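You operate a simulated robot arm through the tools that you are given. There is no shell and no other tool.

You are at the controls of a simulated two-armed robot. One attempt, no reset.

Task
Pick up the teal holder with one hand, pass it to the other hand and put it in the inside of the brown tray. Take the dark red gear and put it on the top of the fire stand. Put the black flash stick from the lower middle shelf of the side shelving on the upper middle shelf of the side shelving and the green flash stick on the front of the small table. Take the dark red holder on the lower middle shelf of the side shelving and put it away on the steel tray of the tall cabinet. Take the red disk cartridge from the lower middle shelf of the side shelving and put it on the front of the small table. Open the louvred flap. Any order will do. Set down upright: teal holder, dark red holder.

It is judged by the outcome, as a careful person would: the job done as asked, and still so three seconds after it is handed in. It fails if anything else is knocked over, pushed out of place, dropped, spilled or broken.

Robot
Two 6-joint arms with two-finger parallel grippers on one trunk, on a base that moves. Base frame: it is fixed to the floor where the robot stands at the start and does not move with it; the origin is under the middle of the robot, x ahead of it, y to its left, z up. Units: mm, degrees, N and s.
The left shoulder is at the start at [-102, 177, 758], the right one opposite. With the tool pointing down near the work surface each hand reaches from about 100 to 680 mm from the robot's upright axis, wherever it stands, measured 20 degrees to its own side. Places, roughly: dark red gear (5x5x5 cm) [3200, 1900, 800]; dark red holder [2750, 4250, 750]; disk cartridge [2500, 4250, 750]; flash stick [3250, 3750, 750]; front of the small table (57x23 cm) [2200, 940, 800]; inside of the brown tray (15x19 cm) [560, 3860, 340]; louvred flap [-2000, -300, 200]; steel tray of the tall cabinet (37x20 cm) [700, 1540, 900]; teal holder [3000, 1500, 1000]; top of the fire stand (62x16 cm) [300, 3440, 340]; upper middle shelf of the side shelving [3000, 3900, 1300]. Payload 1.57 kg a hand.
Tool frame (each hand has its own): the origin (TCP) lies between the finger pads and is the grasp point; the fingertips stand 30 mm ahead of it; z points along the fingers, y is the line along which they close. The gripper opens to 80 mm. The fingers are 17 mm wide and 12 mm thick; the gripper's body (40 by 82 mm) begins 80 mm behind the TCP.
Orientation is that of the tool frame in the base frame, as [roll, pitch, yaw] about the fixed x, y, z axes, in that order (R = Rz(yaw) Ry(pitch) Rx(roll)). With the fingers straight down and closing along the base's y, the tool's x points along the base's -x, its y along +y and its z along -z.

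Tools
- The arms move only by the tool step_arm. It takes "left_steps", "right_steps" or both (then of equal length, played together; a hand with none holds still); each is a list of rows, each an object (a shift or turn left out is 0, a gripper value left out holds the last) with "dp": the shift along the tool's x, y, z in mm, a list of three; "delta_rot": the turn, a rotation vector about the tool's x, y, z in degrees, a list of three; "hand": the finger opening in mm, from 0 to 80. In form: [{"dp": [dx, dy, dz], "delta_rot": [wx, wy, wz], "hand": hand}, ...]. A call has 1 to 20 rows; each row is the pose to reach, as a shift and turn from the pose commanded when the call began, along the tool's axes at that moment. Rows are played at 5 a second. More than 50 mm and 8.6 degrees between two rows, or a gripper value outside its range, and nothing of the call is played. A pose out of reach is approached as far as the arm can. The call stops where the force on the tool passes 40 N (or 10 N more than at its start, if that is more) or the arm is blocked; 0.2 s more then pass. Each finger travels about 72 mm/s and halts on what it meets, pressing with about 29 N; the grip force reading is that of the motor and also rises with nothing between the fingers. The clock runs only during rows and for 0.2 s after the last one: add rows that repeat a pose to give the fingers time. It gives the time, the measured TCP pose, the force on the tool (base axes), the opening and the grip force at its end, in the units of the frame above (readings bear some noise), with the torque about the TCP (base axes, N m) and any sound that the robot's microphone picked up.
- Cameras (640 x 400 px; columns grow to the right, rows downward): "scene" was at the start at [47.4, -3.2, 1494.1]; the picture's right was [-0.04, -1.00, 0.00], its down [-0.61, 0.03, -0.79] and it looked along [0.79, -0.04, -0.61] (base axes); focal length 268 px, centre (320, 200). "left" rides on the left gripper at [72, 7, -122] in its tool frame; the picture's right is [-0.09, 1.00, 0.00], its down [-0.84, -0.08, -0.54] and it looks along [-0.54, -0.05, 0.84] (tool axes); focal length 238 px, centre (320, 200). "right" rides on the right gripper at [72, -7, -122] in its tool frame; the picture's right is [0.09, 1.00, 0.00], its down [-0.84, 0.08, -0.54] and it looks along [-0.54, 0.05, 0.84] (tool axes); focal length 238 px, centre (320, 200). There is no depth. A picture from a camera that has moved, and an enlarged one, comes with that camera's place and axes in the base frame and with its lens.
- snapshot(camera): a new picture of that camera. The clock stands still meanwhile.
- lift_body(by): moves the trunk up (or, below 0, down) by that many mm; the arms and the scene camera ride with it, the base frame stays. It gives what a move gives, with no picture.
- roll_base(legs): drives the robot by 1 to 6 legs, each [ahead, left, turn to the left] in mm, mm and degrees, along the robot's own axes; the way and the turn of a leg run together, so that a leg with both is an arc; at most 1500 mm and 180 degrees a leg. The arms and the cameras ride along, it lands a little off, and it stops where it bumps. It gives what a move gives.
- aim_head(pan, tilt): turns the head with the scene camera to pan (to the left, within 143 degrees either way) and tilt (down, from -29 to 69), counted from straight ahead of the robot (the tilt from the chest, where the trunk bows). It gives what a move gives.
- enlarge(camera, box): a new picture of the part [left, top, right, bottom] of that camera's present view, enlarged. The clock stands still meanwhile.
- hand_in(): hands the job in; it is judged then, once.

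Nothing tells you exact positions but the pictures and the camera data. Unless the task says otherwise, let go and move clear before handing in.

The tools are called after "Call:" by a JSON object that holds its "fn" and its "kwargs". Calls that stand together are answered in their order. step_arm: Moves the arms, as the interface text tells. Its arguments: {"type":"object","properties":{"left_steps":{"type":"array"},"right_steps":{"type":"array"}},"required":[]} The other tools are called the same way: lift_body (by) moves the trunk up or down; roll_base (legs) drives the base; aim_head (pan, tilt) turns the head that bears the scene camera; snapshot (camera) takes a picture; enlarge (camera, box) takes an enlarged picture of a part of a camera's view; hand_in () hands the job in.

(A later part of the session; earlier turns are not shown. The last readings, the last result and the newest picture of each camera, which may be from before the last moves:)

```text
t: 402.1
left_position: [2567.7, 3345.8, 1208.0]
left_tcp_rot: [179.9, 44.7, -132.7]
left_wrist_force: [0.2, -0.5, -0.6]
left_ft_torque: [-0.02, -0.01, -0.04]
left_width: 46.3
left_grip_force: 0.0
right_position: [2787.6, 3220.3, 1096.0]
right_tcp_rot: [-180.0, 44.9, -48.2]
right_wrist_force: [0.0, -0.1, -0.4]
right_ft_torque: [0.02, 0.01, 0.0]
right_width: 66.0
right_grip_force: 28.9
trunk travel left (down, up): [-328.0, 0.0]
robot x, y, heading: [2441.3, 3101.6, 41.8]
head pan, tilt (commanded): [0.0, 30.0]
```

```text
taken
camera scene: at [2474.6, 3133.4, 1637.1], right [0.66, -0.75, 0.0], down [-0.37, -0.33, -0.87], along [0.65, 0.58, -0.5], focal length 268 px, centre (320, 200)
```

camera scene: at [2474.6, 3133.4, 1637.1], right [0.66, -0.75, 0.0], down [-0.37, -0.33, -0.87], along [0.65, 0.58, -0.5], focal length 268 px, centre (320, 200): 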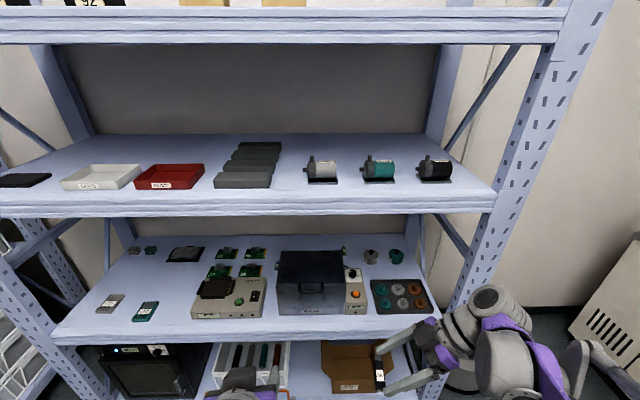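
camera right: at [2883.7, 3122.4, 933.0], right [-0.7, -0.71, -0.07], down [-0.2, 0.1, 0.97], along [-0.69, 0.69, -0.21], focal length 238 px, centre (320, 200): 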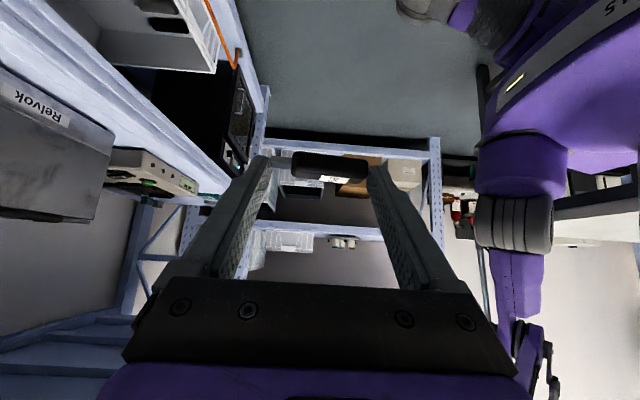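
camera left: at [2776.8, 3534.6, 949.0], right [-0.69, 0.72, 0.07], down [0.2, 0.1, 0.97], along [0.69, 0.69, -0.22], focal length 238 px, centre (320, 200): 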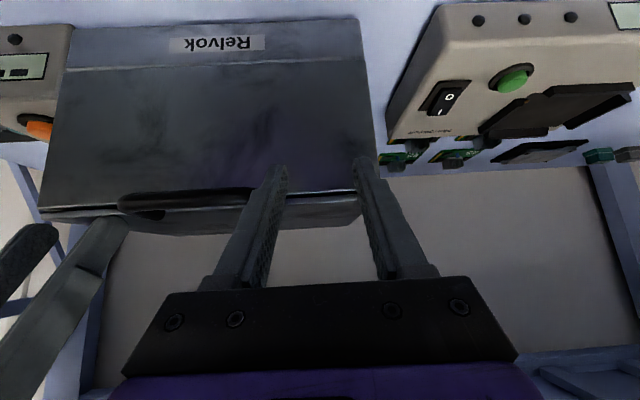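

The upper-middle shelf is at z≈1321; there's free room at the front between the dark trays and the grey motor (w≈760). I'll turn the right hand to face the shelf.

Call:
{"fn": "step_arm", "kwargs": {"right_steps": [{"dp": [0, -7, 0], "delta_rot": [5.8, 0, 5.8]}, {"dp": [0, -14, 0], "delta_rot": [11.6, 0, 11.6]}, {"dp": [0, -21, 0], "delta_rot": [17.4, 0, 17.4]}, {"dp": [0, -28, 0], "delta_rot": [23.2, 0, 23.2]}, {"dp": [0, -35, 0], "delta_rot": [29, 0, 29]}, {"dp": [0, -42, 0], "delta_rot": [34.8, 0, 34.8]}, {"dp": [0, -49, 0], "delta_rot": [40.6, 0, 40.6]}, {"dp": [0, -56, 0], "delta_rot": [46.4, 0, 46.4]}, {"dp": [0, -64, 0], "delta_rot": [52.2, 0, 52.2]}, {"dp": [0, -72, 0], "delta_rot": [58, 0, 58]}, {"dp": [0, -80, 0], "delta_rot": [63.6, 0, 63.6]}, {"dp": [0, -80, 0], "delta_rot": [63.6, 0, 63.6]}]}}

Call:
{"fn": "snapshot", "kwargs": {"camera": "right"}}

Call:
{"fn": "snapshot", "kwargs": {"camera": "scene"}}

```text
t: 404.7
left_position: [2568.3, 3346.0, 1209.3]
left_tcp_rot: [179.9, 44.8, -132.7]
left_wrist_force: [-0.3, 0.7, 0.1]
left_ft_torque: [0.03, -0.03, -0.01]
left_width: 45.9
left_grip_force: 0.0
right_position: [2846.2, 3273.8, 1096.1]
right_tcp_rot: [-179.9, 45.1, -138.1]
right_wrist_force: [-0.5, -0.4, 0.7]
right_ft_torque: [0.0, -0.01, -0.01]
right_width: 65.8
right_grip_force: 28.9
trunk travel left (down, up): [-328.0, 0.0]
robot x, y, heading: [2437.9, 3100.4, 41.9]
head pan, tilt (commanded): [0.0, 30.0]
```

```text
taken
camera right: at [2748.5, 3176.9, 1130.8], right [-0.71, 0.7, -0.07], down [0.1, 0.2, 0.97], along [0.69, 0.69, -0.21], focal length 238 px, centre (320, 200)
```

right: 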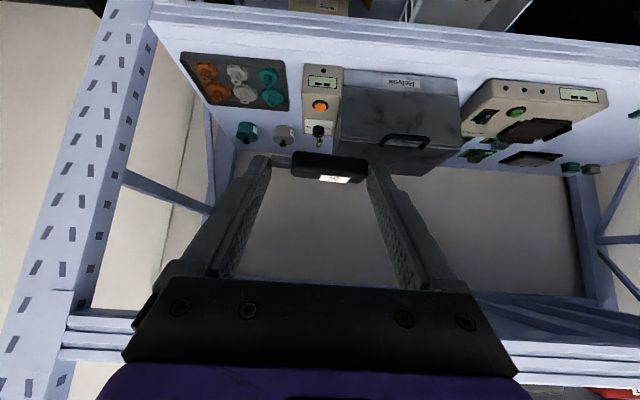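

```text
taken
camera scene: at [2474.6, 3133.3, 1637.2], right [0.66, -0.75, 0.0], down [-0.37, -0.33, -0.87], along [0.65, 0.58, -0.5], focal length 268 px, centre (320, 200)
```

scene: 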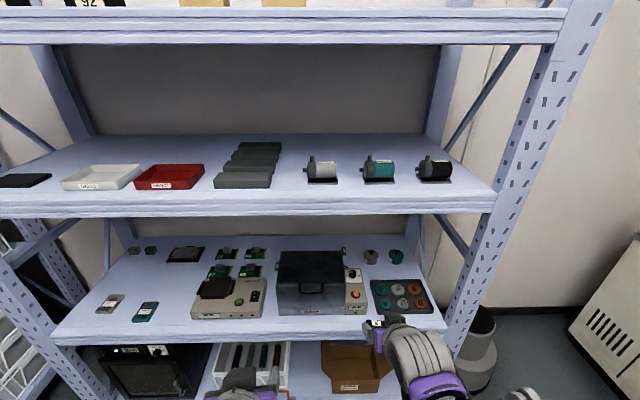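

Raising the right hand above the upper-middle shelf level, then moving the base left and forward.

Call:
{"fn": "step_arm", "kwargs": {"right_steps": [{"dp": [-32, 0, -32]}, {"dp": [-64, 0, -64]}, {"dp": [-96, 0, -96]}, {"dp": [-128, 0, -128]}, {"dp": [-160, 0, -160]}, {"dp": [-190, 0, -190]}, {"dp": [-219, 0, -219]}, {"dp": [-219, 0, -219]}]}}

Call:
{"fn": "roll_base", "kwargs": {"legs": [[0, 220, 0], [130, 0, 0]]}}

Call:
{"fn": "aim_head", "kwargs": {"pan": 0, "tilt": 35}}

Call:
{"fn": "snapshot", "kwargs": {"camera": "scene"}}

Call:
{"fn": "snapshot", "kwargs": {"camera": "right"}}

```text
t: 406.5
left_position: [2568.9, 3344.6, 1207.7]
left_tcp_rot: [179.9, 44.7, -132.7]
left_wrist_force: [0.8, 0.0, -1.0]
left_ft_torque: [-0.03, 0.01, 0.05]
left_width: 45.9
left_grip_force: 0.1
right_position: [2847.7, 3274.5, 1406.6]
right_tcp_rot: [-179.8, 45.1, -138.1]
right_wrist_force: [0.4, -0.4, -0.9]
right_ft_torque: [0.01, 0.01, 0.01]
right_width: 65.8
right_grip_force: 28.8
trunk travel left (down, up): [-328.0, 0.0]
robot x, y, heading: [2440.5, 3102.0, 41.7]
head pan, tilt (commanded): [0.0, 30.0]
```

```text
t: 409.9
left_position: [2518.5, 3594.7, 1207.9]
left_tcp_rot: [179.9, 44.7, -132.7]
left_wrist_force: [-0.2, -0.4, -0.2]
left_ft_torque: [0.01, 0.01, 0.0]
left_width: 46.0
left_grip_force: 0.0
right_position: [2797.5, 3523.8, 1406.2]
right_tcp_rot: [-179.9, 45.0, -138.2]
right_wrist_force: [-1.0, -0.5, -0.6]
right_ft_torque: [0.03, 0.03, 0.0]
right_width: 66.3
right_grip_force: 28.9
trunk travel left (down, up): [-328.0, 0.0]
robot x, y, heading: [2393.1, 3352.4, 41.3]
head pan, tilt (commanded): [0.0, 30.0]
```

```text
t: 410.6
left_position: [2520.8, 3597.8, 1208.2]
left_tcp_rot: [179.9, 44.7, -132.8]
left_wrist_force: [-0.4, 0.3, -0.5]
left_ft_torque: [-0.01, -0.03, 0.04]
left_width: 46.0
left_grip_force: 0.1
right_position: [2798.3, 3525.5, 1404.8]
right_tcp_rot: [-179.8, 45.0, -138.2]
right_wrist_force: [-0.1, 0.3, 0.3]
right_ft_torque: [0.02, 0.0, -0.03]
right_width: 66.1
right_grip_force: 28.6
trunk travel left (down, up): [-328.0, 0.0]
robot x, y, heading: [2390.4, 3358.2, 41.5]
head pan, tilt (commanded): [0.0, 35.0]
```

```text
taken
camera scene: at [2424.2, 3383.2, 1629.5], right [0.66, -0.75, 0.0], down [-0.43, -0.38, -0.82], along [0.61, 0.54, -0.57], focal length 268 px, centre (320, 200)
```

scene: 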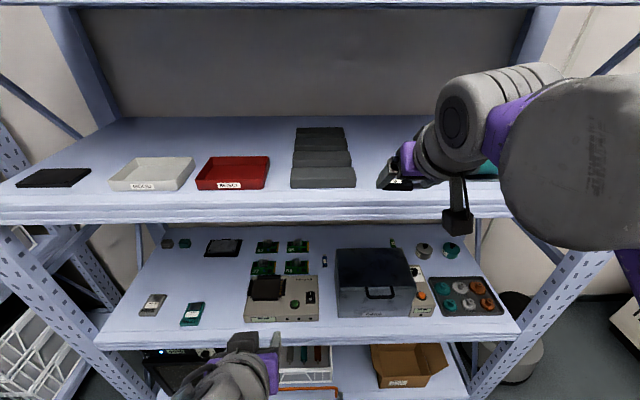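

```text
taken
camera right: at [2701.4, 3428.5, 1440.4], right [-0.71, 0.7, -0.07], down [0.1, 0.2, 0.97], along [0.69, 0.69, -0.21], focal length 238 px, centre (320, 200)
```

right: 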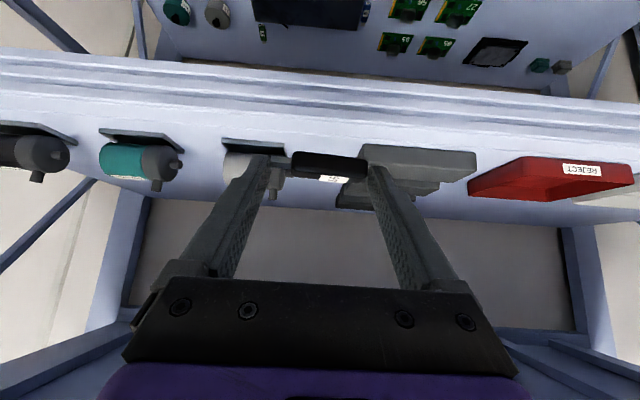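

Aligned with the gap. Moving forward and down to just above the shelf front.

Call:
{"fn": "step_arm", "kwargs": {"right_steps": [{"dp": [-14, 2, 32]}, {"dp": [-28, 5, 62]}, {"dp": [-33.5, 6, 75.9]}, {"dp": [-33.5, 6, 75.9]}]}}

Call:
{"fn": "snapshot", "kwargs": {"camera": "right"}}

Call:
{"fn": "snapshot", "kwargs": {"camera": "scene"}}

```text
t: 411.6
left_position: [2520.0, 3595.9, 1207.6]
left_tcp_rot: [180.0, 44.7, -132.8]
left_wrist_force: [0.2, -0.2, -0.5]
left_ft_torque: [-0.01, 0.01, 0.02]
left_width: 46.0
left_grip_force: 0.1
right_position: [2854.8, 3579.7, 1376.2]
right_tcp_rot: [-179.9, 45.1, -138.2]
right_wrist_force: [0.5, -0.1, 0.0]
right_ft_torque: [0.01, -0.02, 0.0]
right_width: 66.2
right_grip_force: 29.2
trunk travel left (down, up): [-328.0, 0.0]
robot x, y, heading: [2392.5, 3349.4, 41.5]
head pan, tilt (commanded): [0.0, 35.0]
```

```text
taken
camera right: at [2756.0, 3482.9, 1411.1], right [-0.71, 0.7, -0.07], down [0.1, 0.2, 0.97], along [0.7, 0.69, -0.21], focal length 238 px, centre (320, 200)
```

right: 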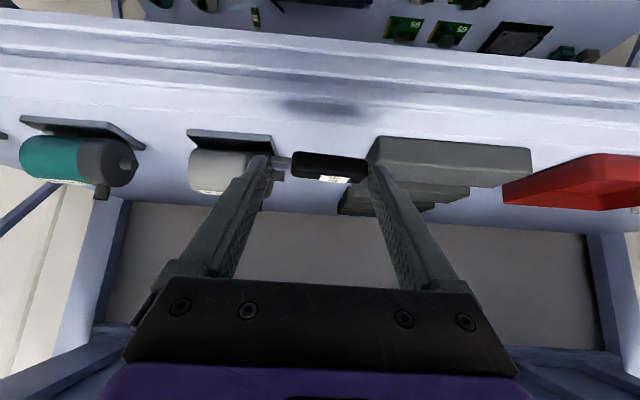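

```text
taken
camera scene: at [2423.7, 3382.7, 1629.4], right [0.66, -0.75, 0.0], down [-0.43, -0.38, -0.82], along [0.61, 0.54, -0.57], focal length 268 px, centre (320, 200)
```

scene: 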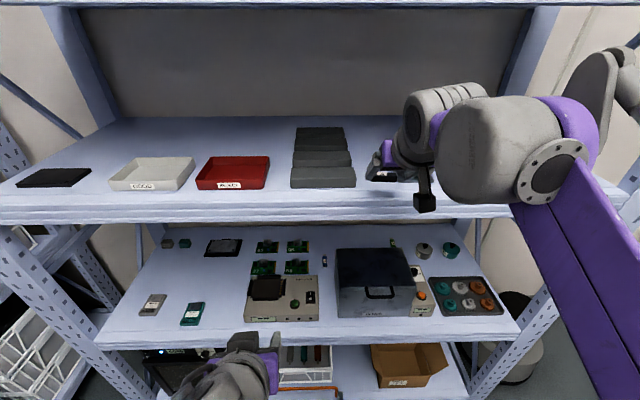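

Fingers are just in front of both neighbours. Lowering to contact.

Call:
{"fn": "step_arm", "kwargs": {"right_steps": [{"dp": [6, 0, 6]}, {"dp": [13, 0, 13]}, {"dp": [13, 0, 13]}]}}

Call:
{"fn": "step_arm", "kwargs": {"right_steps": [{"dp": [1.4, 0, 1.4]}, {"dp": [2.8, 0, 2.8]}, {"dp": [2.8, 0, 2.8]}]}}

Call:
{"fn": "step_arm", "kwargs": {"right_steps": [{"dp": [1, 0, 1]}, {"dp": [1.8, 0, 1.8]}, {"dp": [1.8, 0, 1.8]}]}}

Call:
{"fn": "step_arm", "kwargs": {"right_steps": [{"dp": [1, 0, 1]}, {"dp": [1.8, 0, 1.8]}, {"dp": [1.8, 0, 1.8]}]}}

```text
t: 412.4
left_position: [2520.8, 3597.3, 1208.4]
left_tcp_rot: [179.9, 44.7, -132.8]
left_wrist_force: [-0.4, -1.0, -0.6]
left_ft_torque: [-0.02, 0.05, -0.02]
left_width: 46.1
left_grip_force: 0.0
right_position: [2852.6, 3580.0, 1357.3]
right_tcp_rot: [-179.9, 44.9, -138.2]
right_wrist_force: [-0.2, -0.5, 0.6]
right_ft_torque: [0.01, 0.02, 0.0]
right_width: 66.5
right_grip_force: 29.4
trunk travel left (down, up): [-328.0, 0.0]
robot x, y, heading: [2391.0, 3356.0, 41.4]
head pan, tilt (commanded): [0.0, 35.0]
```

```text
t: 413.2
left_position: [2518.8, 3595.8, 1208.6]
left_tcp_rot: [179.9, 44.7, -132.8]
left_wrist_force: [0.5, -0.5, -0.2]
left_ft_torque: [0.02, 0.04, 0.0]
left_width: 46.2
left_grip_force: 0.0
right_position: [2852.8, 3579.4, 1352.8]
right_tcp_rot: [-179.8, 45.0, -138.2]
right_wrist_force: [-0.2, 0.7, -0.3]
right_ft_torque: [0.01, -0.02, 0.0]
right_width: 66.2
right_grip_force: 28.9
trunk travel left (down, up): [-328.0, 0.0]
robot x, y, heading: [2393.8, 3353.9, 41.5]
head pan, tilt (commanded): [0.0, 35.0]
```

```text
t: 414.0
left_position: [2520.2, 3596.3, 1209.2]
left_tcp_rot: [179.9, 44.7, -132.8]
left_wrist_force: [0.1, 0.1, -0.2]
left_ft_torque: [0.03, 0.02, 0.03]
left_width: 46.1
left_grip_force: 0.1
right_position: [2853.5, 3579.8, 1350.4]
right_tcp_rot: [-179.9, 45.0, -138.2]
right_wrist_force: [-0.7, 0.0, -0.5]
right_ft_torque: [0.02, 0.04, -0.01]
right_width: 66.5
right_grip_force: 28.1
trunk travel left (down, up): [-328.0, 0.0]
robot x, y, heading: [2389.7, 3353.3, 41.3]
head pan, tilt (commanded): [0.0, 35.0]
```

```text
t: 414.8
left_position: [2518.5, 3597.1, 1207.7]
left_tcp_rot: [179.9, 44.7, -132.8]
left_wrist_force: [-0.2, 0.2, -0.4]
left_ft_torque: [0.01, 0.02, -0.02]
left_width: 46.1
left_grip_force: 0.1
right_position: [2854.0, 3581.3, 1348.1]
right_tcp_rot: [-179.9, 45.1, -138.2]
right_wrist_force: [0.1, 0.6, -0.4]
right_ft_torque: [0.0, 0.01, 0.02]
right_width: 66.3
right_grip_force: 29.4
trunk travel left (down, up): [-328.0, 0.0]
robot x, y, heading: [2389.8, 3351.2, 41.4]
head pan, tilt (commanded): [0.0, 35.0]
```

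Call:
{"fn": "step_arm", "kwargs": {"right_steps": [{"dp": [1.4, 0, 1.4]}, {"dp": [2.1, 0, 2.1]}, {"dp": [2.1, 0, 2.1]}]}}

Call:
{"fn": "step_arm", "kwargs": {"right_steps": [{"dp": [1.4, 0, 1.4]}, {"dp": [2.1, 0, 2.1]}, {"dp": [2.1, 0, 2.1]}]}}

Call:
{"fn": "enlarge", "kwargs": {"camera": "right", "box": [220, 80, 420, 205]}}

```text
t: 415.6
left_position: [2519.6, 3596.1, 1207.8]
left_tcp_rot: [179.9, 44.8, -132.8]
left_wrist_force: [0.5, -0.2, 0.6]
left_ft_torque: [-0.01, 0.0, 0.06]
left_width: 46.0
left_grip_force: 0.0
right_position: [2853.3, 3581.0, 1345.9]
right_tcp_rot: [-179.9, 45.0, -138.2]
right_wrist_force: [0.7, 2.0, 0.0]
right_ft_torque: [0.0, 0.03, -0.01]
right_width: 66.1
right_grip_force: 29.4
trunk travel left (down, up): [-328.0, 0.0]
robot x, y, heading: [2391.3, 3356.3, 41.3]
head pan, tilt (commanded): [0.0, 35.0]
```

```text
t: 416.4
left_position: [2519.2, 3595.8, 1207.7]
left_tcp_rot: [179.7, 44.7, -132.8]
left_wrist_force: [-0.4, 0.6, 0.2]
left_ft_torque: [0.01, 0.01, -0.01]
left_width: 46.2
left_grip_force: 0.0
right_position: [2853.8, 3581.7, 1342.9]
right_tcp_rot: [-179.9, 45.0, -138.3]
right_wrist_force: [0.2, 0.0, -0.1]
right_ft_torque: [-0.02, 0.0, 0.01]
right_width: 66.4
right_grip_force: 29.4
trunk travel left (down, up): [-328.0, 0.0]
robot x, y, heading: [2390.9, 3354.1, 41.6]
head pan, tilt (commanded): [0.0, 35.0]
```

```text
3.20 times, centred on (320, 142) of right
camera zoom: at [2755.4, 3484.4, 1377.1], right [-0.71, 0.7, -0.07], down [0.1, 0.2, 0.97], along [0.7, 0.69, -0.21], focal length 763 px, centre (320, 384)
```

zoom: 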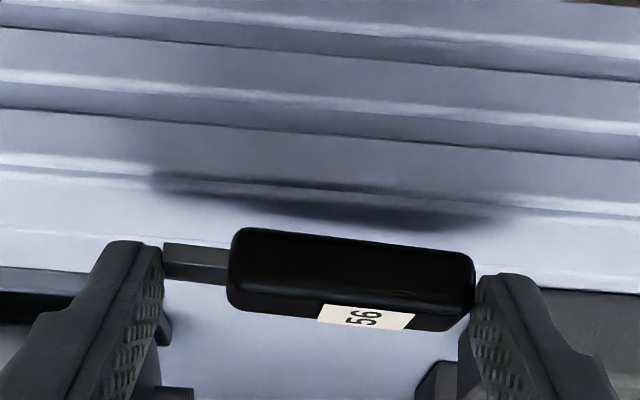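

Almost touching (shelf top seems nearer z 1310). Continuing down in small steps.

Call:
{"fn": "step_arm", "kwargs": {"right_steps": [{"dp": [1, 0, 1]}, {"dp": [1.6, 0, 1.6]}, {"dp": [1.6, 0, 1.6]}]}}

Call:
{"fn": "step_arm", "kwargs": {"right_steps": [{"dp": [1, 0, 1]}, {"dp": [1.6, 0, 1.6]}, {"dp": [1.6, 0, 1.6]}]}}

Call:
{"fn": "step_arm", "kwargs": {"right_steps": [{"dp": [1, 0, 1]}, {"dp": [1.6, 0, 1.6]}, {"dp": [1.6, 0, 1.6]}]}}

Call:
{"fn": "step_arm", "kwargs": {"right_steps": [{"dp": [1, 0, 1]}, {"dp": [1.6, 0, 1.6]}, {"dp": [1.6, 0, 1.6]}]}}

```text
t: 417.2
left_position: [2518.5, 3597.7, 1209.3]
left_tcp_rot: [179.8, 44.8, -132.8]
left_wrist_force: [-0.8, -0.4, -0.6]
left_ft_torque: [0.01, 0.02, 0.0]
left_width: 46.1
left_grip_force: 0.0
right_position: [2851.3, 3581.6, 1340.6]
right_tcp_rot: [-179.9, 45.1, -138.2]
right_wrist_force: [-0.3, -0.1, -0.8]
right_ft_torque: [-0.01, 0.01, -0.01]
right_width: 66.2
right_grip_force: 29.0
trunk travel left (down, up): [-328.0, 0.0]
robot x, y, heading: [2389.8, 3354.2, 41.7]
head pan, tilt (commanded): [0.0, 35.0]
```

```text
t: 418.0
left_position: [2519.0, 3596.4, 1208.4]
left_tcp_rot: [180.0, 44.7, -132.8]
left_wrist_force: [-0.5, 0.2, 0.0]
left_ft_torque: [0.03, 0.05, 0.02]
left_width: 46.0
left_grip_force: 0.0
right_position: [2854.3, 3580.5, 1337.0]
right_tcp_rot: [-179.9, 44.9, -138.1]
right_wrist_force: [0.4, 0.1, 0.0]
right_ft_torque: [0.0, 0.02, -0.01]
right_width: 66.4
right_grip_force: 29.4
trunk travel left (down, up): [-328.0, 0.0]
robot x, y, heading: [2389.6, 3354.0, 41.4]
head pan, tilt (commanded): [0.0, 35.0]
```

```text
t: 418.8
left_position: [2519.2, 3596.5, 1207.1]
left_tcp_rot: [179.9, 44.7, -132.8]
left_wrist_force: [-0.2, 0.3, 0.5]
left_ft_torque: [0.02, 0.0, 0.01]
left_width: 46.1
left_grip_force: 0.1
right_position: [2852.5, 3580.8, 1335.8]
right_tcp_rot: [-179.9, 44.9, -138.2]
right_wrist_force: [-0.6, 0.3, 0.2]
right_ft_torque: [0.03, -0.04, 0.03]
right_width: 66.3
right_grip_force: 29.1
trunk travel left (down, up): [-328.0, 0.0]
robot x, y, heading: [2390.8, 3354.5, 41.8]
head pan, tilt (commanded): [0.0, 35.0]
```

```text
t: 419.6
left_position: [2519.3, 3596.2, 1207.9]
left_tcp_rot: [179.9, 44.6, -132.8]
left_wrist_force: [-0.4, 0.1, 0.0]
left_ft_torque: [-0.01, -0.01, 0.03]
left_width: 46.2
left_grip_force: 0.1
right_position: [2851.8, 3581.0, 1335.6]
right_tcp_rot: [-180.0, 45.0, -138.2]
right_wrist_force: [0.1, -0.1, -0.2]
right_ft_torque: [-0.05, -0.01, 0.0]
right_width: 66.3
right_grip_force: 28.8
trunk travel left (down, up): [-328.0, 0.0]
robot x, y, heading: [2393.3, 3352.4, 41.6]
head pan, tilt (commanded): [0.0, 35.0]
```

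Call:
{"fn": "enlarge", "kwargs": {"camera": "right", "box": [220, 80, 420, 205]}}

Call:
{"fn": "enlarge", "kwargs": {"camera": "scene", "box": [280, 110, 480, 235]}}

```text
3.20 times, centred on (320, 142) of right
camera zoom: at [2754.4, 3483.7, 1368.1], right [-0.71, 0.7, -0.07], down [0.1, 0.2, 0.97], along [0.7, 0.69, -0.21], focal length 763 px, centre (320, 384)
```

zoom: 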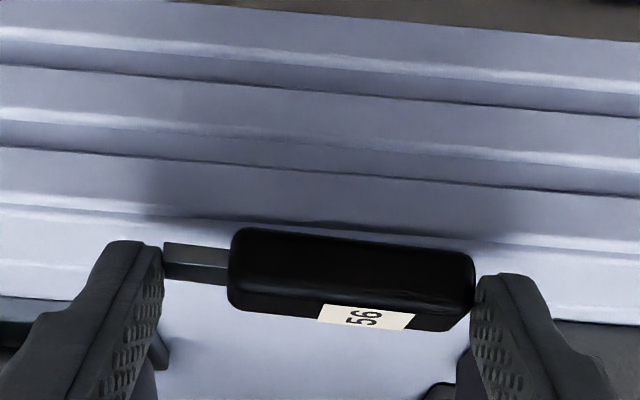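

```text
3.20 times, centred on (380, 172) of scene
camera zoom: at [2423.8, 3382.8, 1629.4], right [0.66, -0.75, 0.0], down [-0.43, -0.38, -0.82], along [0.61, 0.54, -0.57], focal length 858 px, centre (128, 288)
```

zoom: 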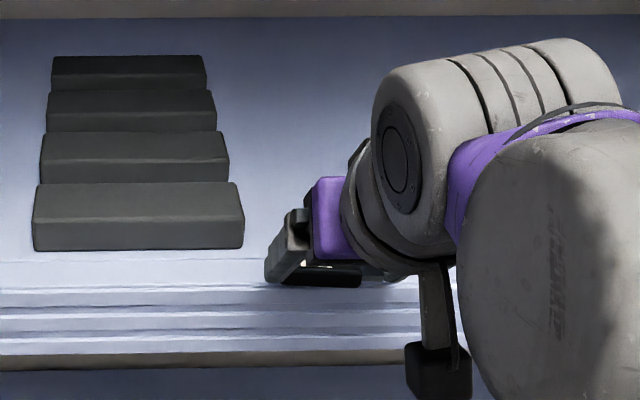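

The shelf top is really at about z 1300, so the neighbours are further back than I thought: there's room to place the stick 35 mm deeper. Moving forward, then lowering.

Call:
{"fn": "step_arm", "kwargs": {"right_steps": [{"dp": [-8, 0, 8]}, {"dp": [-16, 0, 16]}, {"dp": [-24.7, 0, 24.7]}, {"dp": [-24.7, 0, 24.7]}]}}

Call:
{"fn": "snapshot", "kwargs": {"camera": "right"}}

Call:
{"fn": "step_arm", "kwargs": {"right_steps": [{"dp": [1, 0, 1]}, {"dp": [1.6, 0, 1.6]}, {"dp": [1.6, 0, 1.6]}]}}

Call:
{"fn": "step_arm", "kwargs": {"right_steps": [{"dp": [1, 0, 1]}, {"dp": [1.6, 0, 1.6]}, {"dp": [1.6, 0, 1.6]}]}}

```text
t: 420.6
left_position: [2519.9, 3595.9, 1209.0]
left_tcp_rot: [179.9, 44.7, -132.8]
left_wrist_force: [0.5, -0.2, 0.0]
left_ft_torque: [0.03, 0.0, 0.03]
left_width: 46.0
left_grip_force: 0.2
right_position: [2879.3, 3604.4, 1334.3]
right_tcp_rot: [-179.9, 45.0, -138.2]
right_wrist_force: [-0.7, -0.2, 0.2]
right_ft_torque: [0.0, -0.02, -0.01]
right_width: 66.4
right_grip_force: 28.5
trunk travel left (down, up): [-328.0, 0.0]
robot x, y, heading: [2392.7, 3349.5, 41.5]
head pan, tilt (commanded): [0.0, 35.0]
```

```text
taken
camera right: at [2780.6, 3507.2, 1368.0], right [-0.71, 0.7, -0.07], down [0.1, 0.2, 0.97], along [0.7, 0.69, -0.21], focal length 238 px, centre (320, 200)
```

right: 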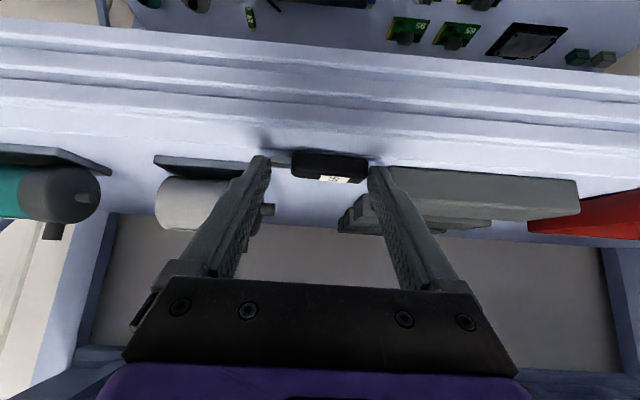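

```text
t: 421.4
left_position: [2519.2, 3596.5, 1208.7]
left_tcp_rot: [179.9, 44.8, -132.8]
left_wrist_force: [-0.3, 0.7, -0.8]
left_ft_torque: [0.0, 0.02, 0.01]
left_width: 46.0
left_grip_force: 0.0
right_position: [2878.3, 3602.6, 1330.0]
right_tcp_rot: [-179.9, 44.9, -138.3]
right_wrist_force: [1.3, 1.7, 5.5]
right_ft_torque: [0.03, -0.22, 0.04]
right_width: 66.5
right_grip_force: 29.2
trunk travel left (down, up): [-328.0, 0.0]
robot x, y, heading: [2391.7, 3352.1, 41.4]
head pan, tilt (commanded): [0.0, 35.0]
```

```text
t: 422.2
left_position: [2520.0, 3596.5, 1207.8]
left_tcp_rot: [179.8, 44.9, -132.9]
left_wrist_force: [-0.1, 0.2, -0.3]
left_ft_torque: [-0.02, -0.01, 0.01]
left_width: 46.1
left_grip_force: 0.0
right_position: [2876.9, 3603.2, 1330.6]
right_tcp_rot: [-179.8, 45.0, -138.2]
right_wrist_force: [4.1, 2.8, 21.1]
right_ft_torque: [0.38, -0.5, -0.12]
right_width: 66.5
right_grip_force: 29.1
trunk travel left (down, up): [-328.0, 0.0]
robot x, y, heading: [2393.8, 3351.4, 41.9]
head pan, tilt (commanded): [0.0, 35.0]
```

Contact felt. Releasing the black stick.

Call:
{"fn": "step_arm", "kwargs": {"right_steps": [{"dp": [-0.7, 0, -0.7], "hand": 69}, {"dp": [-0.7, 0, -0.7], "hand": 72}, {"dp": [-0.7, 0, -0.7], "hand": 75}, {"dp": [-0.7, 0, -0.7], "hand": 76}]}}

Call:
{"fn": "step_arm", "kwargs": {"right_steps": [{"dp": [-10, 0, -10]}, {"dp": [-20, 0, -30]}, {"dp": [-20, 0, -70]}, {"dp": [-20, 0, -110]}, {"dp": [-20, 0, -110]}]}}

Call:
{"fn": "snapshot", "kwargs": {"camera": "right"}}

Call:
{"fn": "snapshot", "kwargs": {"camera": "scene"}}

```text
t: 423.2
left_position: [2519.6, 3596.4, 1208.2]
left_tcp_rot: [179.9, 44.7, -132.8]
left_wrist_force: [0.0, 0.5, -0.5]
left_ft_torque: [0.02, 0.01, 0.0]
left_width: 45.8
left_grip_force: 0.0
right_position: [2878.5, 3603.5, 1330.2]
right_tcp_rot: [-179.9, 45.0, -138.2]
right_wrist_force: [-0.6, -0.4, 0.6]
right_ft_torque: [-0.02, 0.0, -0.01]
right_width: 75.8
right_grip_force: 0.0
trunk travel left (down, up): [-328.0, 0.0]
robot x, y, heading: [2390.6, 3353.6, 41.8]
head pan, tilt (commanded): [0.0, 35.0]
```

```text
t: 424.4
left_position: [2519.1, 3598.0, 1208.0]
left_tcp_rot: [179.9, 44.6, -132.8]
left_wrist_force: [-1.0, -0.3, 0.4]
left_ft_torque: [0.03, 0.02, 0.0]
left_width: 46.3
left_grip_force: 0.0
right_position: [2832.0, 3561.6, 1419.7]
right_tcp_rot: [-179.9, 45.0, -138.3]
right_wrist_force: [0.4, 0.3, -0.2]
right_ft_torque: [0.0, 0.02, 0.0]
right_width: 76.0
right_grip_force: 0.0
trunk travel left (down, up): [-328.0, 0.0]
robot x, y, heading: [2389.3, 3351.8, 41.3]
head pan, tilt (commanded): [0.0, 35.0]
```

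```text
taken
camera right: at [2734.7, 3465.2, 1455.8], right [-0.71, 0.7, -0.07], down [0.1, 0.2, 0.97], along [0.69, 0.69, -0.21], focal length 238 px, centre (320, 200)
```

right: 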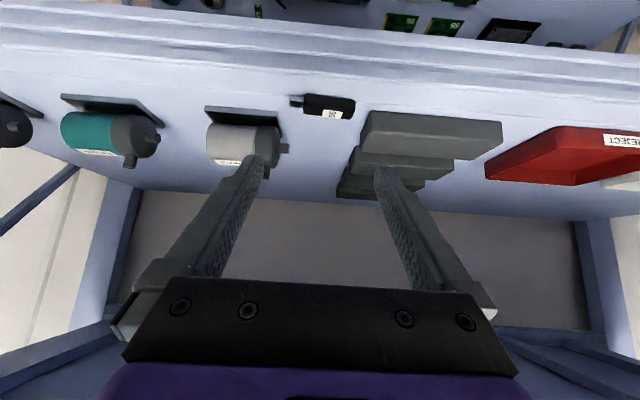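

```text
taken
camera scene: at [2424.3, 3383.2, 1629.4], right [0.66, -0.75, 0.0], down [-0.43, -0.38, -0.82], along [0.61, 0.54, -0.57], focal length 268 px, centre (320, 200)
```

scene: 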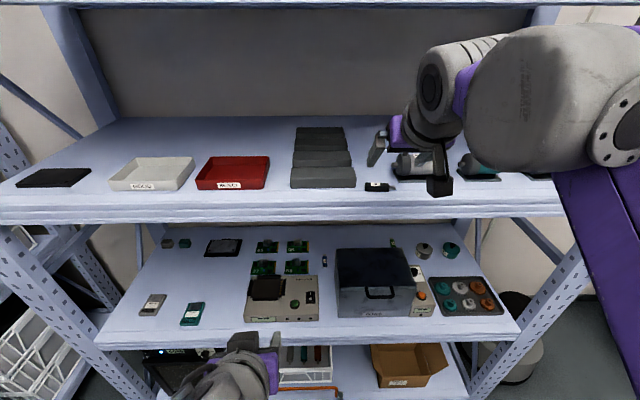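

The black stick lies on the upper-middle shelf. Now the green stick: I'll back off, lower the trunk, and bring the right hand to shelf-entry height with a small yaw.

Call:
{"fn": "roll_base", "kwargs": {"legs": [[-110, 0, 0], [0, -215, 0]]}}

Call:
{"fn": "lift_body", "kwargs": {"by": -198}}

Call:
{"fn": "step_arm", "kwargs": {"right_steps": [{"dp": [33, 0, 33], "hand": 60}, {"dp": [66, 0, 66], "hand": 44}, {"dp": [99, 0, 99]}, {"dp": [132, 0, 132]}, {"dp": [165, 0, 165]}, {"dp": [195, 0, 195]}, {"dp": [213, 0, 213]}, {"dp": [213, 0, 213]}]}}

Call:
{"fn": "step_arm", "kwargs": {"right_steps": [{"delta_rot": [-5.3, 0, -5.3]}, {"delta_rot": [-10.6, 0, -10.6]}, {"delta_rot": [-10.6, 0, -10.6]}]}}

Call:
{"fn": "aim_head", "kwargs": {"pan": 0, "tilt": 45}}

Call:
{"fn": "snapshot", "kwargs": {"camera": "scene"}}

Call:
{"fn": "snapshot", "kwargs": {"camera": "right"}}

```text
t: 427.7
left_position: [2578.6, 3362.0, 1208.1]
left_tcp_rot: [179.9, 44.8, -132.8]
left_wrist_force: [-0.4, -0.8, -0.3]
left_ft_torque: [-0.02, 0.01, 0.01]
left_width: 45.8
left_grip_force: 0.0
right_position: [2891.3, 3327.4, 1420.7]
right_tcp_rot: [-179.9, 45.0, -138.1]
right_wrist_force: [-0.7, -0.3, -0.6]
right_ft_torque: [0.0, -0.03, -0.03]
right_width: 75.8
right_grip_force: 0.1
trunk travel left (down, up): [-328.0, 0.0]
robot x, y, heading: [2449.9, 3118.2, 41.8]
head pan, tilt (commanded): [0.0, 35.0]
```

```text
t: 429.9
left_position: [2578.7, 3361.0, 1009.8]
left_tcp_rot: [179.9, 44.6, -132.6]
left_wrist_force: [0.5, -0.7, 0.1]
left_ft_torque: [-0.01, -0.05, -0.01]
left_width: 46.4
left_grip_force: 0.0
right_position: [2892.3, 3326.8, 1222.7]
right_tcp_rot: [-179.9, 45.1, -138.1]
right_wrist_force: [0.3, -0.4, -0.4]
right_ft_torque: [0.0, -0.05, -0.01]
right_width: 76.2
right_grip_force: 0.0
trunk travel left (down, up): [-130.0, 198.0]
robot x, y, heading: [2456.5, 3115.5, 41.5]
head pan, tilt (commanded): [0.0, 35.0]
```

```text
t: 431.6
left_position: [2578.3, 3360.1, 1009.2]
left_tcp_rot: [179.8, 44.7, -132.8]
left_wrist_force: [0.1, 0.0, -0.5]
left_ft_torque: [0.0, -0.01, -0.04]
left_width: 46.0
left_grip_force: 0.0
right_position: [2891.8, 3324.0, 920.3]
right_tcp_rot: [-179.9, 45.0, -138.1]
right_wrist_force: [-0.2, 0.5, 0.1]
right_ft_torque: [0.01, -0.02, -0.01]
right_width: 44.0
right_grip_force: 0.0
trunk travel left (down, up): [-130.0, 198.0]
robot x, y, heading: [2453.4, 3117.2, 41.7]
head pan, tilt (commanded): [0.0, 35.0]
```

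```text
t: 432.4
left_position: [2578.8, 3360.6, 1010.2]
left_tcp_rot: [179.9, 44.8, -132.6]
left_wrist_force: [-0.5, -0.8, 0.5]
left_ft_torque: [-0.02, -0.01, -0.02]
left_width: 46.0
left_grip_force: 0.1
right_position: [2890.6, 3326.5, 921.0]
right_tcp_rot: [-179.9, 44.9, -123.1]
right_wrist_force: [0.0, 0.4, -0.1]
right_ft_torque: [-0.01, -0.01, 0.03]
right_width: 43.8
right_grip_force: 0.0
trunk travel left (down, up): [-130.0, 198.0]
robot x, y, heading: [2450.8, 3116.2, 41.8]
head pan, tilt (commanded): [0.0, 35.0]
```

```text
t: 433.2
left_position: [2578.0, 3361.1, 1009.5]
left_tcp_rot: [180.0, 44.7, -132.7]
left_wrist_force: [0.0, -0.2, -0.5]
left_ft_torque: [-0.02, 0.0, 0.0]
left_width: 45.8
left_grip_force: 0.1
right_position: [2891.7, 3327.8, 921.2]
right_tcp_rot: [-179.9, 45.0, -123.2]
right_wrist_force: [-1.5, 0.2, 0.0]
right_ft_torque: [-0.02, 0.03, -0.02]
right_width: 43.7
right_grip_force: 0.0
trunk travel left (down, up): [-130.0, 198.0]
robot x, y, heading: [2453.9, 3116.9, 41.3]
head pan, tilt (commanded): [0.0, 45.0]
```

```text
taken
camera scene: at [2490.0, 3152.9, 1413.4], right [0.66, -0.75, 0.0], down [-0.53, -0.47, -0.71], along [0.53, 0.47, -0.71], focal length 268 px, centre (320, 200)
```

scene: 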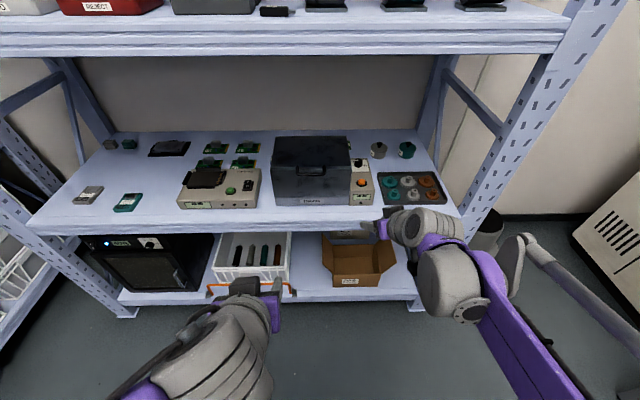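

```text
taken
camera right: at [2822.7, 3207.5, 955.8], right [-0.87, 0.49, -0.07], down [0.05, 0.22, 0.97], along [0.49, 0.84, -0.21], focal length 238 px, centre (320, 200)
```

right: 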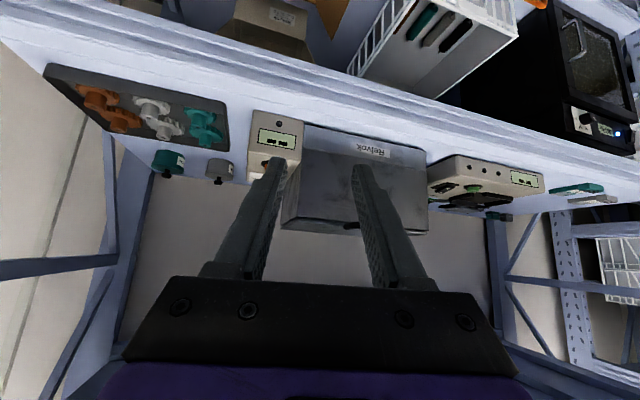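

Call:
{"fn": "step_arm", "kwargs": {"right_steps": [{"dp": [2.7, -14.5, -2.7]}, {"dp": [2.7, -14.5, -2.7]}]}}

Call:
{"fn": "roll_base", "kwargs": {"legs": [[200, 0, 0]]}}

Call:
{"fn": "snapshot", "kwargs": {"camera": "right"}}

Call:
{"fn": "snapshot", "kwargs": {"camera": "scene"}}

```text
t: 433.8
left_position: [2578.4, 3361.6, 1010.9]
left_tcp_rot: [179.9, 44.7, -132.6]
left_wrist_force: [-0.2, -0.7, 0.0]
left_ft_torque: [0.0, 0.0, 0.01]
left_width: 45.7
left_grip_force: 0.1
right_position: [2901.4, 3315.9, 921.9]
right_tcp_rot: [-179.9, 44.9, -123.1]
right_wrist_force: [-0.3, -0.7, -0.4]
right_ft_torque: [0.02, -0.02, 0.0]
right_width: 44.0
right_grip_force: 0.1
trunk travel left (down, up): [-130.0, 198.0]
robot x, y, heading: [2451.3, 3117.6, 41.8]
head pan, tilt (commanded): [0.0, 45.0]
```

```text
t: 435.4
left_position: [2729.1, 3493.8, 1010.6]
left_tcp_rot: [180.0, 44.8, -132.6]
left_wrist_force: [0.7, 0.0, 0.4]
left_ft_torque: [0.02, 0.02, -0.01]
left_width: 45.8
left_grip_force: 0.0
right_position: [3052.6, 3447.5, 922.8]
right_tcp_rot: [-179.9, 44.9, -123.3]
right_wrist_force: [0.2, -0.6, 0.9]
right_ft_torque: [0.01, 0.05, -0.01]
right_width: 44.0
right_grip_force: 0.0
trunk travel left (down, up): [-130.0, 198.0]
robot x, y, heading: [2601.8, 3248.9, 41.6]
head pan, tilt (commanded): [0.0, 45.0]
```

```text
taken
camera right: at [2982.3, 3329.4, 956.2], right [-0.87, 0.49, -0.07], down [0.05, 0.22, 0.97], along [0.49, 0.84, -0.21], focal length 238 px, centre (320, 200)
```

right: 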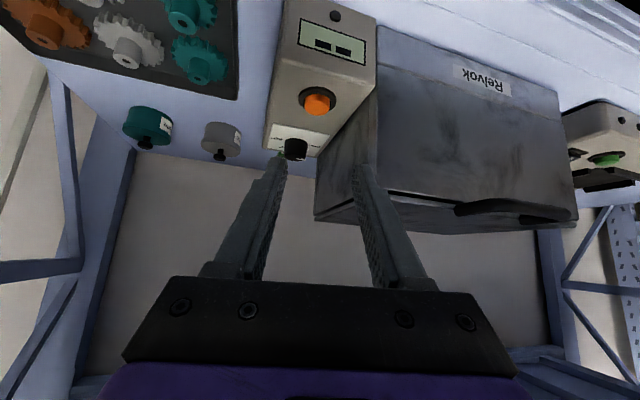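

```text
taken
camera scene: at [2639.6, 3285.6, 1413.4], right [0.66, -0.75, 0.0], down [-0.53, -0.47, -0.71], along [0.53, 0.47, -0.71], focal length 268 px, centre (320, 200)
```

scene: 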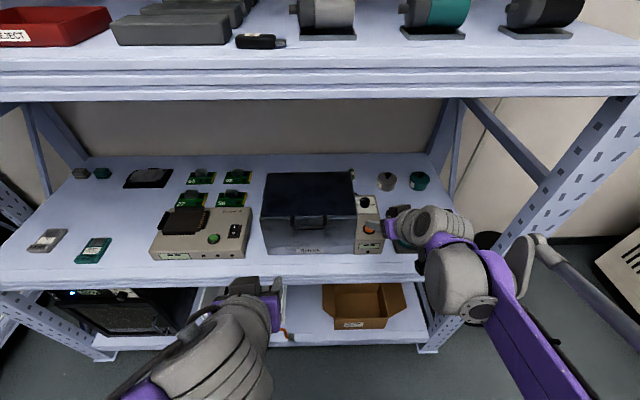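

Call:
{"fn": "roll_base", "kwargs": {"legs": [[100, 0, 0]]}}

Call:
{"fn": "snapshot", "kwargs": {"camera": "right"}}

```text
t: 436.5
left_position: [2804.8, 3561.0, 1009.8]
left_tcp_rot: [179.9, 44.6, -132.8]
left_wrist_force: [0.6, -0.3, 0.4]
left_ft_torque: [-0.02, 0.04, 0.0]
left_width: 46.0
left_grip_force: 0.0
right_position: [3126.7, 3513.8, 921.4]
right_tcp_rot: [-179.9, 45.0, -123.2]
right_wrist_force: [0.5, 0.4, -0.5]
right_ft_torque: [0.0, 0.02, -0.01]
right_width: 43.9
right_grip_force: 0.1
trunk travel left (down, up): [-130.0, 198.0]
robot x, y, heading: [2675.1, 3314.5, 41.5]
head pan, tilt (commanded): [0.0, 45.0]
```

```text
taken
camera right: at [3057.6, 3395.9, 956.2], right [-0.87, 0.49, -0.07], down [0.05, 0.22, 0.97], along [0.49, 0.84, -0.21], focal length 238 px, centre (320, 200)
```

right: 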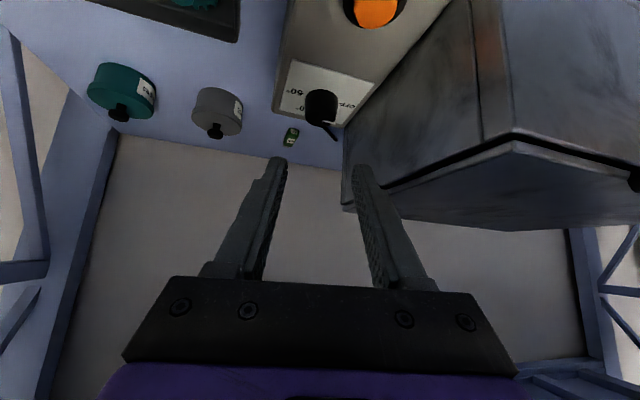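

The green stick is in sight at about [3320, 3725]. Extending over the control box at constant height first.

Call:
{"fn": "step_arm", "kwargs": {"right_steps": [{"dp": [-29.6, -11, 29.6]}, {"dp": [-59, -22, 59]}, {"dp": [-88.8, -33.4, 88.8]}, {"dp": [-88.8, -33.4, 88.8]}]}}

Call:
{"fn": "snapshot", "kwargs": {"camera": "right"}}

Call:
{"fn": "snapshot", "kwargs": {"camera": "scene"}}

```text
t: 437.5
left_position: [2803.5, 3558.8, 1009.8]
left_tcp_rot: [179.9, 44.7, -132.7]
left_wrist_force: [0.0, 0.0, -0.3]
left_ft_torque: [-0.01, 0.02, 0.04]
left_width: 46.0
left_grip_force: 0.1
right_position: [3222.3, 3600.5, 922.8]
right_tcp_rot: [-180.0, 45.0, -123.3]
right_wrist_force: [-0.9, 0.5, 0.0]
right_ft_torque: [0.03, -0.01, 0.0]
right_width: 43.8
right_grip_force: 0.0
trunk travel left (down, up): [-130.0, 198.0]
robot x, y, heading: [2672.0, 3315.1, 41.4]
head pan, tilt (commanded): [0.0, 45.0]
```

```text
taken
camera right: at [3153.8, 3481.9, 956.7], right [-0.87, 0.49, -0.07], down [0.05, 0.22, 0.97], along [0.49, 0.84, -0.21], focal length 238 px, centre (320, 200)
```

right: 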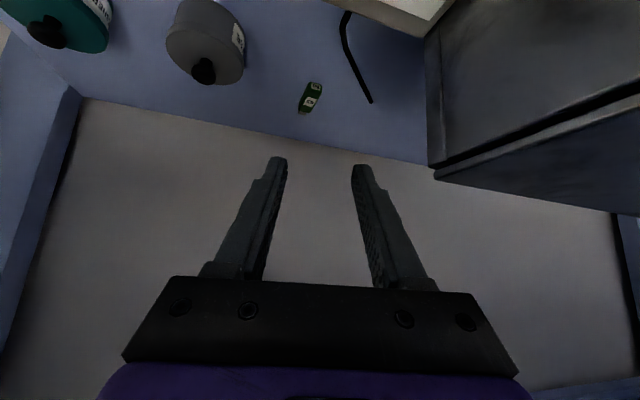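

```text
taken
camera scene: at [2713.6, 3351.2, 1413.4], right [0.66, -0.75, 0.0], down [-0.53, -0.47, -0.71], along [0.53, 0.47, -0.71], focal length 268 px, centre (320, 200)
```

scene: 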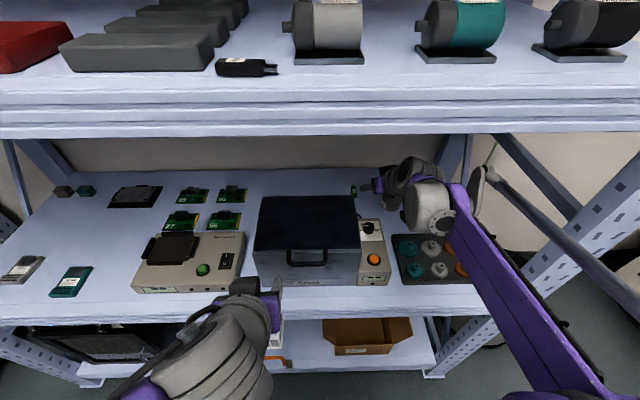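

Call:
{"fn": "step_arm", "kwargs": {"right_steps": [{"dp": [3, -5, 32]}, {"dp": [6, -10, 64]}, {"dp": [8.6, -14.3, 95.7]}, {"dp": [8.6, -14.3, 95.7]}]}}

Call:
{"fn": "snapshot", "kwargs": {"camera": "right"}}

```text
t: 438.5
left_position: [2802.8, 3559.9, 1008.9]
left_tcp_rot: [179.9, 44.7, -132.8]
left_wrist_force: [1.7, 1.1, -1.2]
left_ft_torque: [-0.03, -0.04, 0.01]
left_width: 46.1
left_grip_force: 0.0
right_position: [3269.0, 3644.5, 847.7]
right_tcp_rot: [-179.9, 45.0, -123.2]
right_wrist_force: [0.4, 0.7, -0.1]
right_ft_torque: [0.01, 0.0, 0.03]
right_width: 44.0
right_grip_force: 0.0
trunk travel left (down, up): [-130.0, 198.0]
robot x, y, heading: [2672.3, 3320.0, 41.6]
head pan, tilt (commanded): [0.0, 45.0]
```

```text
taken
camera right: at [3199.5, 3526.5, 882.1], right [-0.87, 0.49, -0.07], down [0.05, 0.22, 0.97], along [0.49, 0.84, -0.21], focal length 238 px, centre (320, 200)
```

right: 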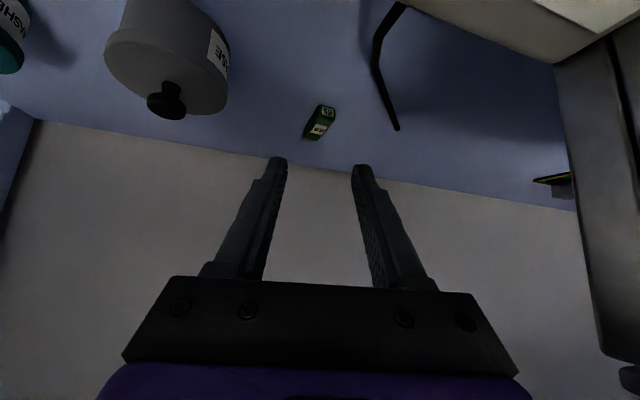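

Centred. Advancing along the tool axis to the stick.

Call:
{"fn": "step_arm", "kwargs": {"right_steps": [{"dp": [0, 0, 35]}, {"dp": [0, 0, 70]}, {"dp": [0, 0, 96]}, {"dp": [0, 0, 96]}]}}

Call:
{"fn": "enlarge", "kwargs": {"camera": "right", "box": [220, 100, 420, 225]}}

```text
t: 439.2
left_position: [2803.2, 3560.5, 1009.8]
left_tcp_rot: [180.0, 44.7, -132.7]
left_wrist_force: [0.3, 0.8, -0.2]
left_ft_torque: [0.01, -0.02, 0.02]
left_width: 46.2
left_grip_force: 0.0
right_position: [3300.1, 3692.7, 792.0]
right_tcp_rot: [-179.9, 44.9, -123.2]
right_wrist_force: [-2.1, -0.8, 5.3]
right_ft_torque: [-0.63, 0.42, -0.13]
right_width: 44.1
right_grip_force: 0.1
trunk travel left (down, up): [-130.0, 198.0]
robot x, y, heading: [2678.0, 3315.7, 41.4]
head pan, tilt (commanded): [0.0, 45.0]
stopped in row 3 (right hand): the force on the tool passed its limit at 64 N (the readings are from after the stop); the commanded pose is now the measured one
```

```text
3.20 times, centred on (320, 162) of right
camera zoom: at [3229.4, 3574.4, 827.4], right [-0.87, 0.49, -0.07], down [0.05, 0.22, 0.97], along [0.49, 0.84, -0.21], focal length 763 px, centre (320, 320)
```

zoom: 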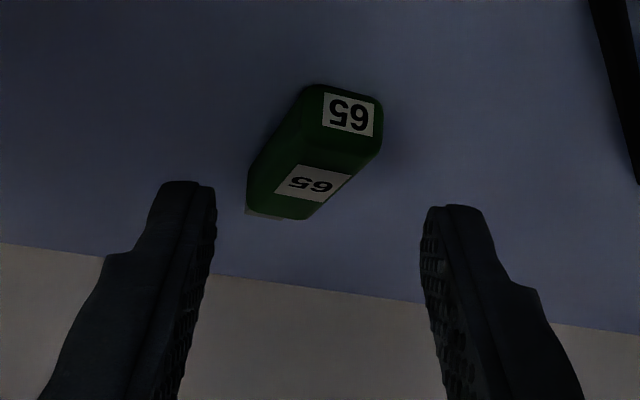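

The hand stopped on contact — by the torque, the wrist camera touched the control box behind it. I'll back off along the tool axis at once and re-approach with more yaw and a steeper tool.

Call:
{"fn": "step_arm", "kwargs": {"right_steps": [{"dp": [0, 0, -20]}, {"dp": [0, 0, -50]}, {"dp": [0, 0, -80]}, {"dp": [0, 0, -80]}]}}

Call:
{"fn": "snapshot", "kwargs": {"camera": "right"}}

Call:
{"fn": "enlarge", "kwargs": {"camera": "scene", "box": [240, 160, 480, 310]}}

```text
t: 440.2
left_position: [2803.2, 3560.8, 1009.6]
left_tcp_rot: [179.9, 44.8, -132.8]
left_wrist_force: [-0.3, -0.2, -0.3]
left_ft_torque: [-0.01, -0.01, 0.02]
left_width: 46.1
left_grip_force: 0.0
right_position: [3268.8, 3647.0, 850.5]
right_tcp_rot: [-179.9, 44.8, -123.3]
right_wrist_force: [0.2, 0.3, -0.4]
right_ft_torque: [0.03, 0.02, -0.04]
right_width: 43.9
right_grip_force: 0.0
trunk travel left (down, up): [-130.0, 198.0]
robot x, y, heading: [2677.3, 3311.8, 41.9]
head pan, tilt (commanded): [0.0, 45.0]
```

```text
taken
camera right: at [3199.8, 3528.1, 884.7], right [-0.87, 0.49, -0.07], down [0.05, 0.22, 0.97], along [0.49, 0.84, -0.22], focal length 238 px, centre (320, 200)
```

right: 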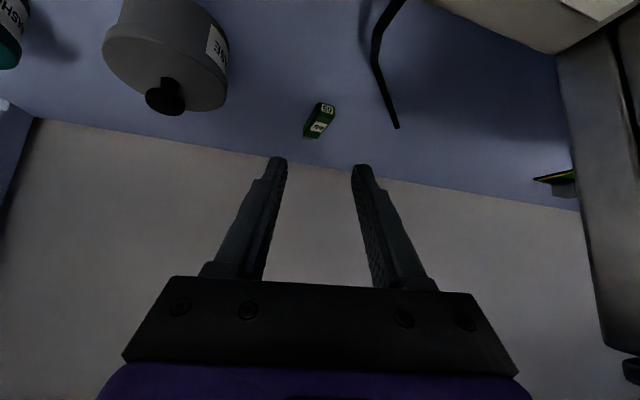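

```text
2.67 times, centred on (360, 235) of scene
camera zoom: at [2714.6, 3351.9, 1413.4], right [0.66, -0.75, 0.0], down [-0.53, -0.47, -0.71], along [0.53, 0.47, -0.71], focal length 715 px, centre (213, 107)
```

zoom: 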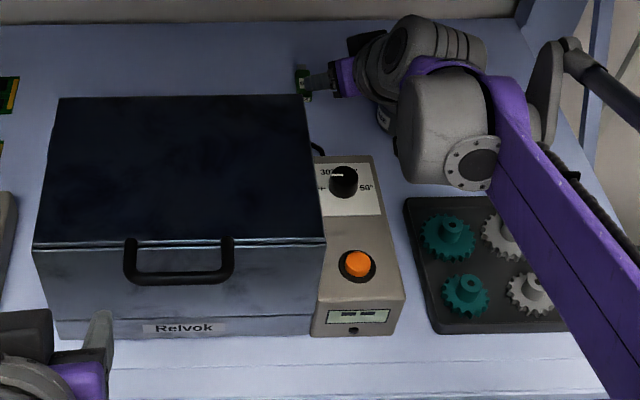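

Control box and box are where they were. I'll reorient: a little more yaw and a steeper tool so the camera stays behind and above the control box.

Call:
{"fn": "step_arm", "kwargs": {"right_steps": [{"delta_rot": [-3.5, 0, -3.5], "hand": 56}, {"delta_rot": [-3.5, 0, -3.5], "hand": 56}]}}

Call:
{"fn": "step_arm", "kwargs": {"right_steps": [{"delta_rot": [0, 5, 0]}, {"delta_rot": [0, 10, 0]}, {"delta_rot": [0, 15, 0]}, {"delta_rot": [0, 15, 0]}]}}

Call:
{"fn": "snapshot", "kwargs": {"camera": "right"}}

```text
t: 440.9
left_position: [2803.7, 3560.2, 1009.9]
left_tcp_rot: [179.9, 44.7, -132.8]
left_wrist_force: [-0.1, -1.4, -0.2]
left_ft_torque: [-0.03, 0.03, 0.03]
left_width: 46.0
left_grip_force: 0.1
right_position: [3268.7, 3645.4, 849.1]
right_tcp_rot: [180.0, 44.9, -118.2]
right_wrist_force: [-0.6, 1.7, -0.2]
right_ft_torque: [-0.01, 0.02, -0.01]
right_width: 56.1
right_grip_force: 0.2
trunk travel left (down, up): [-130.0, 198.0]
robot x, y, heading: [2677.4, 3316.5, 41.9]
head pan, tilt (commanded): [0.0, 45.0]
```

```text
t: 441.9
left_position: [2803.2, 3559.4, 1009.1]
left_tcp_rot: [179.9, 44.7, -132.8]
left_wrist_force: [0.3, -0.5, -0.2]
left_ft_torque: [-0.03, -0.01, 0.01]
left_width: 46.0
left_grip_force: 0.2
right_position: [3266.4, 3645.4, 849.1]
right_tcp_rot: [179.9, 29.8, -118.5]
right_wrist_force: [0.4, 0.3, -0.9]
right_ft_torque: [0.02, -0.01, 0.0]
right_width: 56.1
right_grip_force: 0.0
trunk travel left (down, up): [-130.0, 198.0]
robot x, y, heading: [2673.8, 3315.5, 41.4]
head pan, tilt (commanded): [0.0, 45.0]
```

```text
taken
camera right: at [3215.4, 3534.2, 918.7], right [-0.91, 0.4, -0.05], down [0.15, 0.44, 0.89], along [0.38, 0.8, -0.46], focal length 238 px, centre (320, 200)
```

right: 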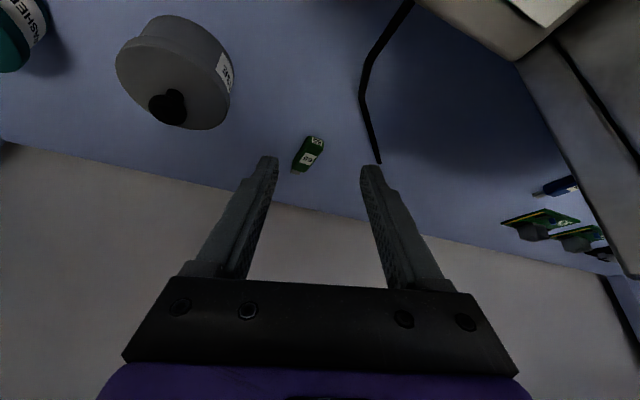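

Call:
{"fn": "step_arm", "kwargs": {"right_steps": [{"dp": [-18, -6, 31]}, {"dp": [-36, -12.7, 61]}, {"dp": [-36, -12.7, 61]}]}}

Call:
{"fn": "snapshot", "kwargs": {"camera": "right"}}

```text
t: 442.6
left_position: [2802.6, 3559.0, 1010.3]
left_tcp_rot: [180.0, 44.8, -132.9]
left_wrist_force: [0.9, 0.1, 0.5]
left_ft_torque: [0.0, 0.01, -0.01]
left_width: 45.8
left_grip_force: 0.1
right_position: [3307.5, 3693.3, 813.4]
right_tcp_rot: [-179.9, 29.9, -118.2]
right_wrist_force: [0.8, 0.4, 0.1]
right_ft_torque: [0.0, 0.0, 0.01]
right_width: 55.9
right_grip_force: 0.0
trunk travel left (down, up): [-130.0, 198.0]
robot x, y, heading: [2676.3, 3314.1, 41.5]
head pan, tilt (commanded): [0.0, 45.0]
```

```text
taken
camera right: at [3254.7, 3580.9, 883.3], right [-0.91, 0.4, -0.05], down [0.15, 0.44, 0.89], along [0.38, 0.8, -0.46], focal length 238 px, centre (320, 200)
```

right: 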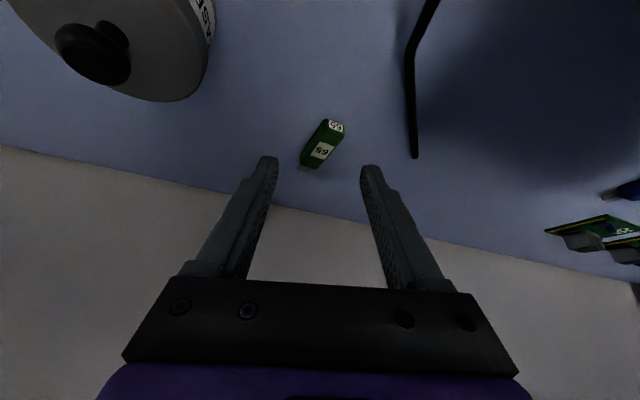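

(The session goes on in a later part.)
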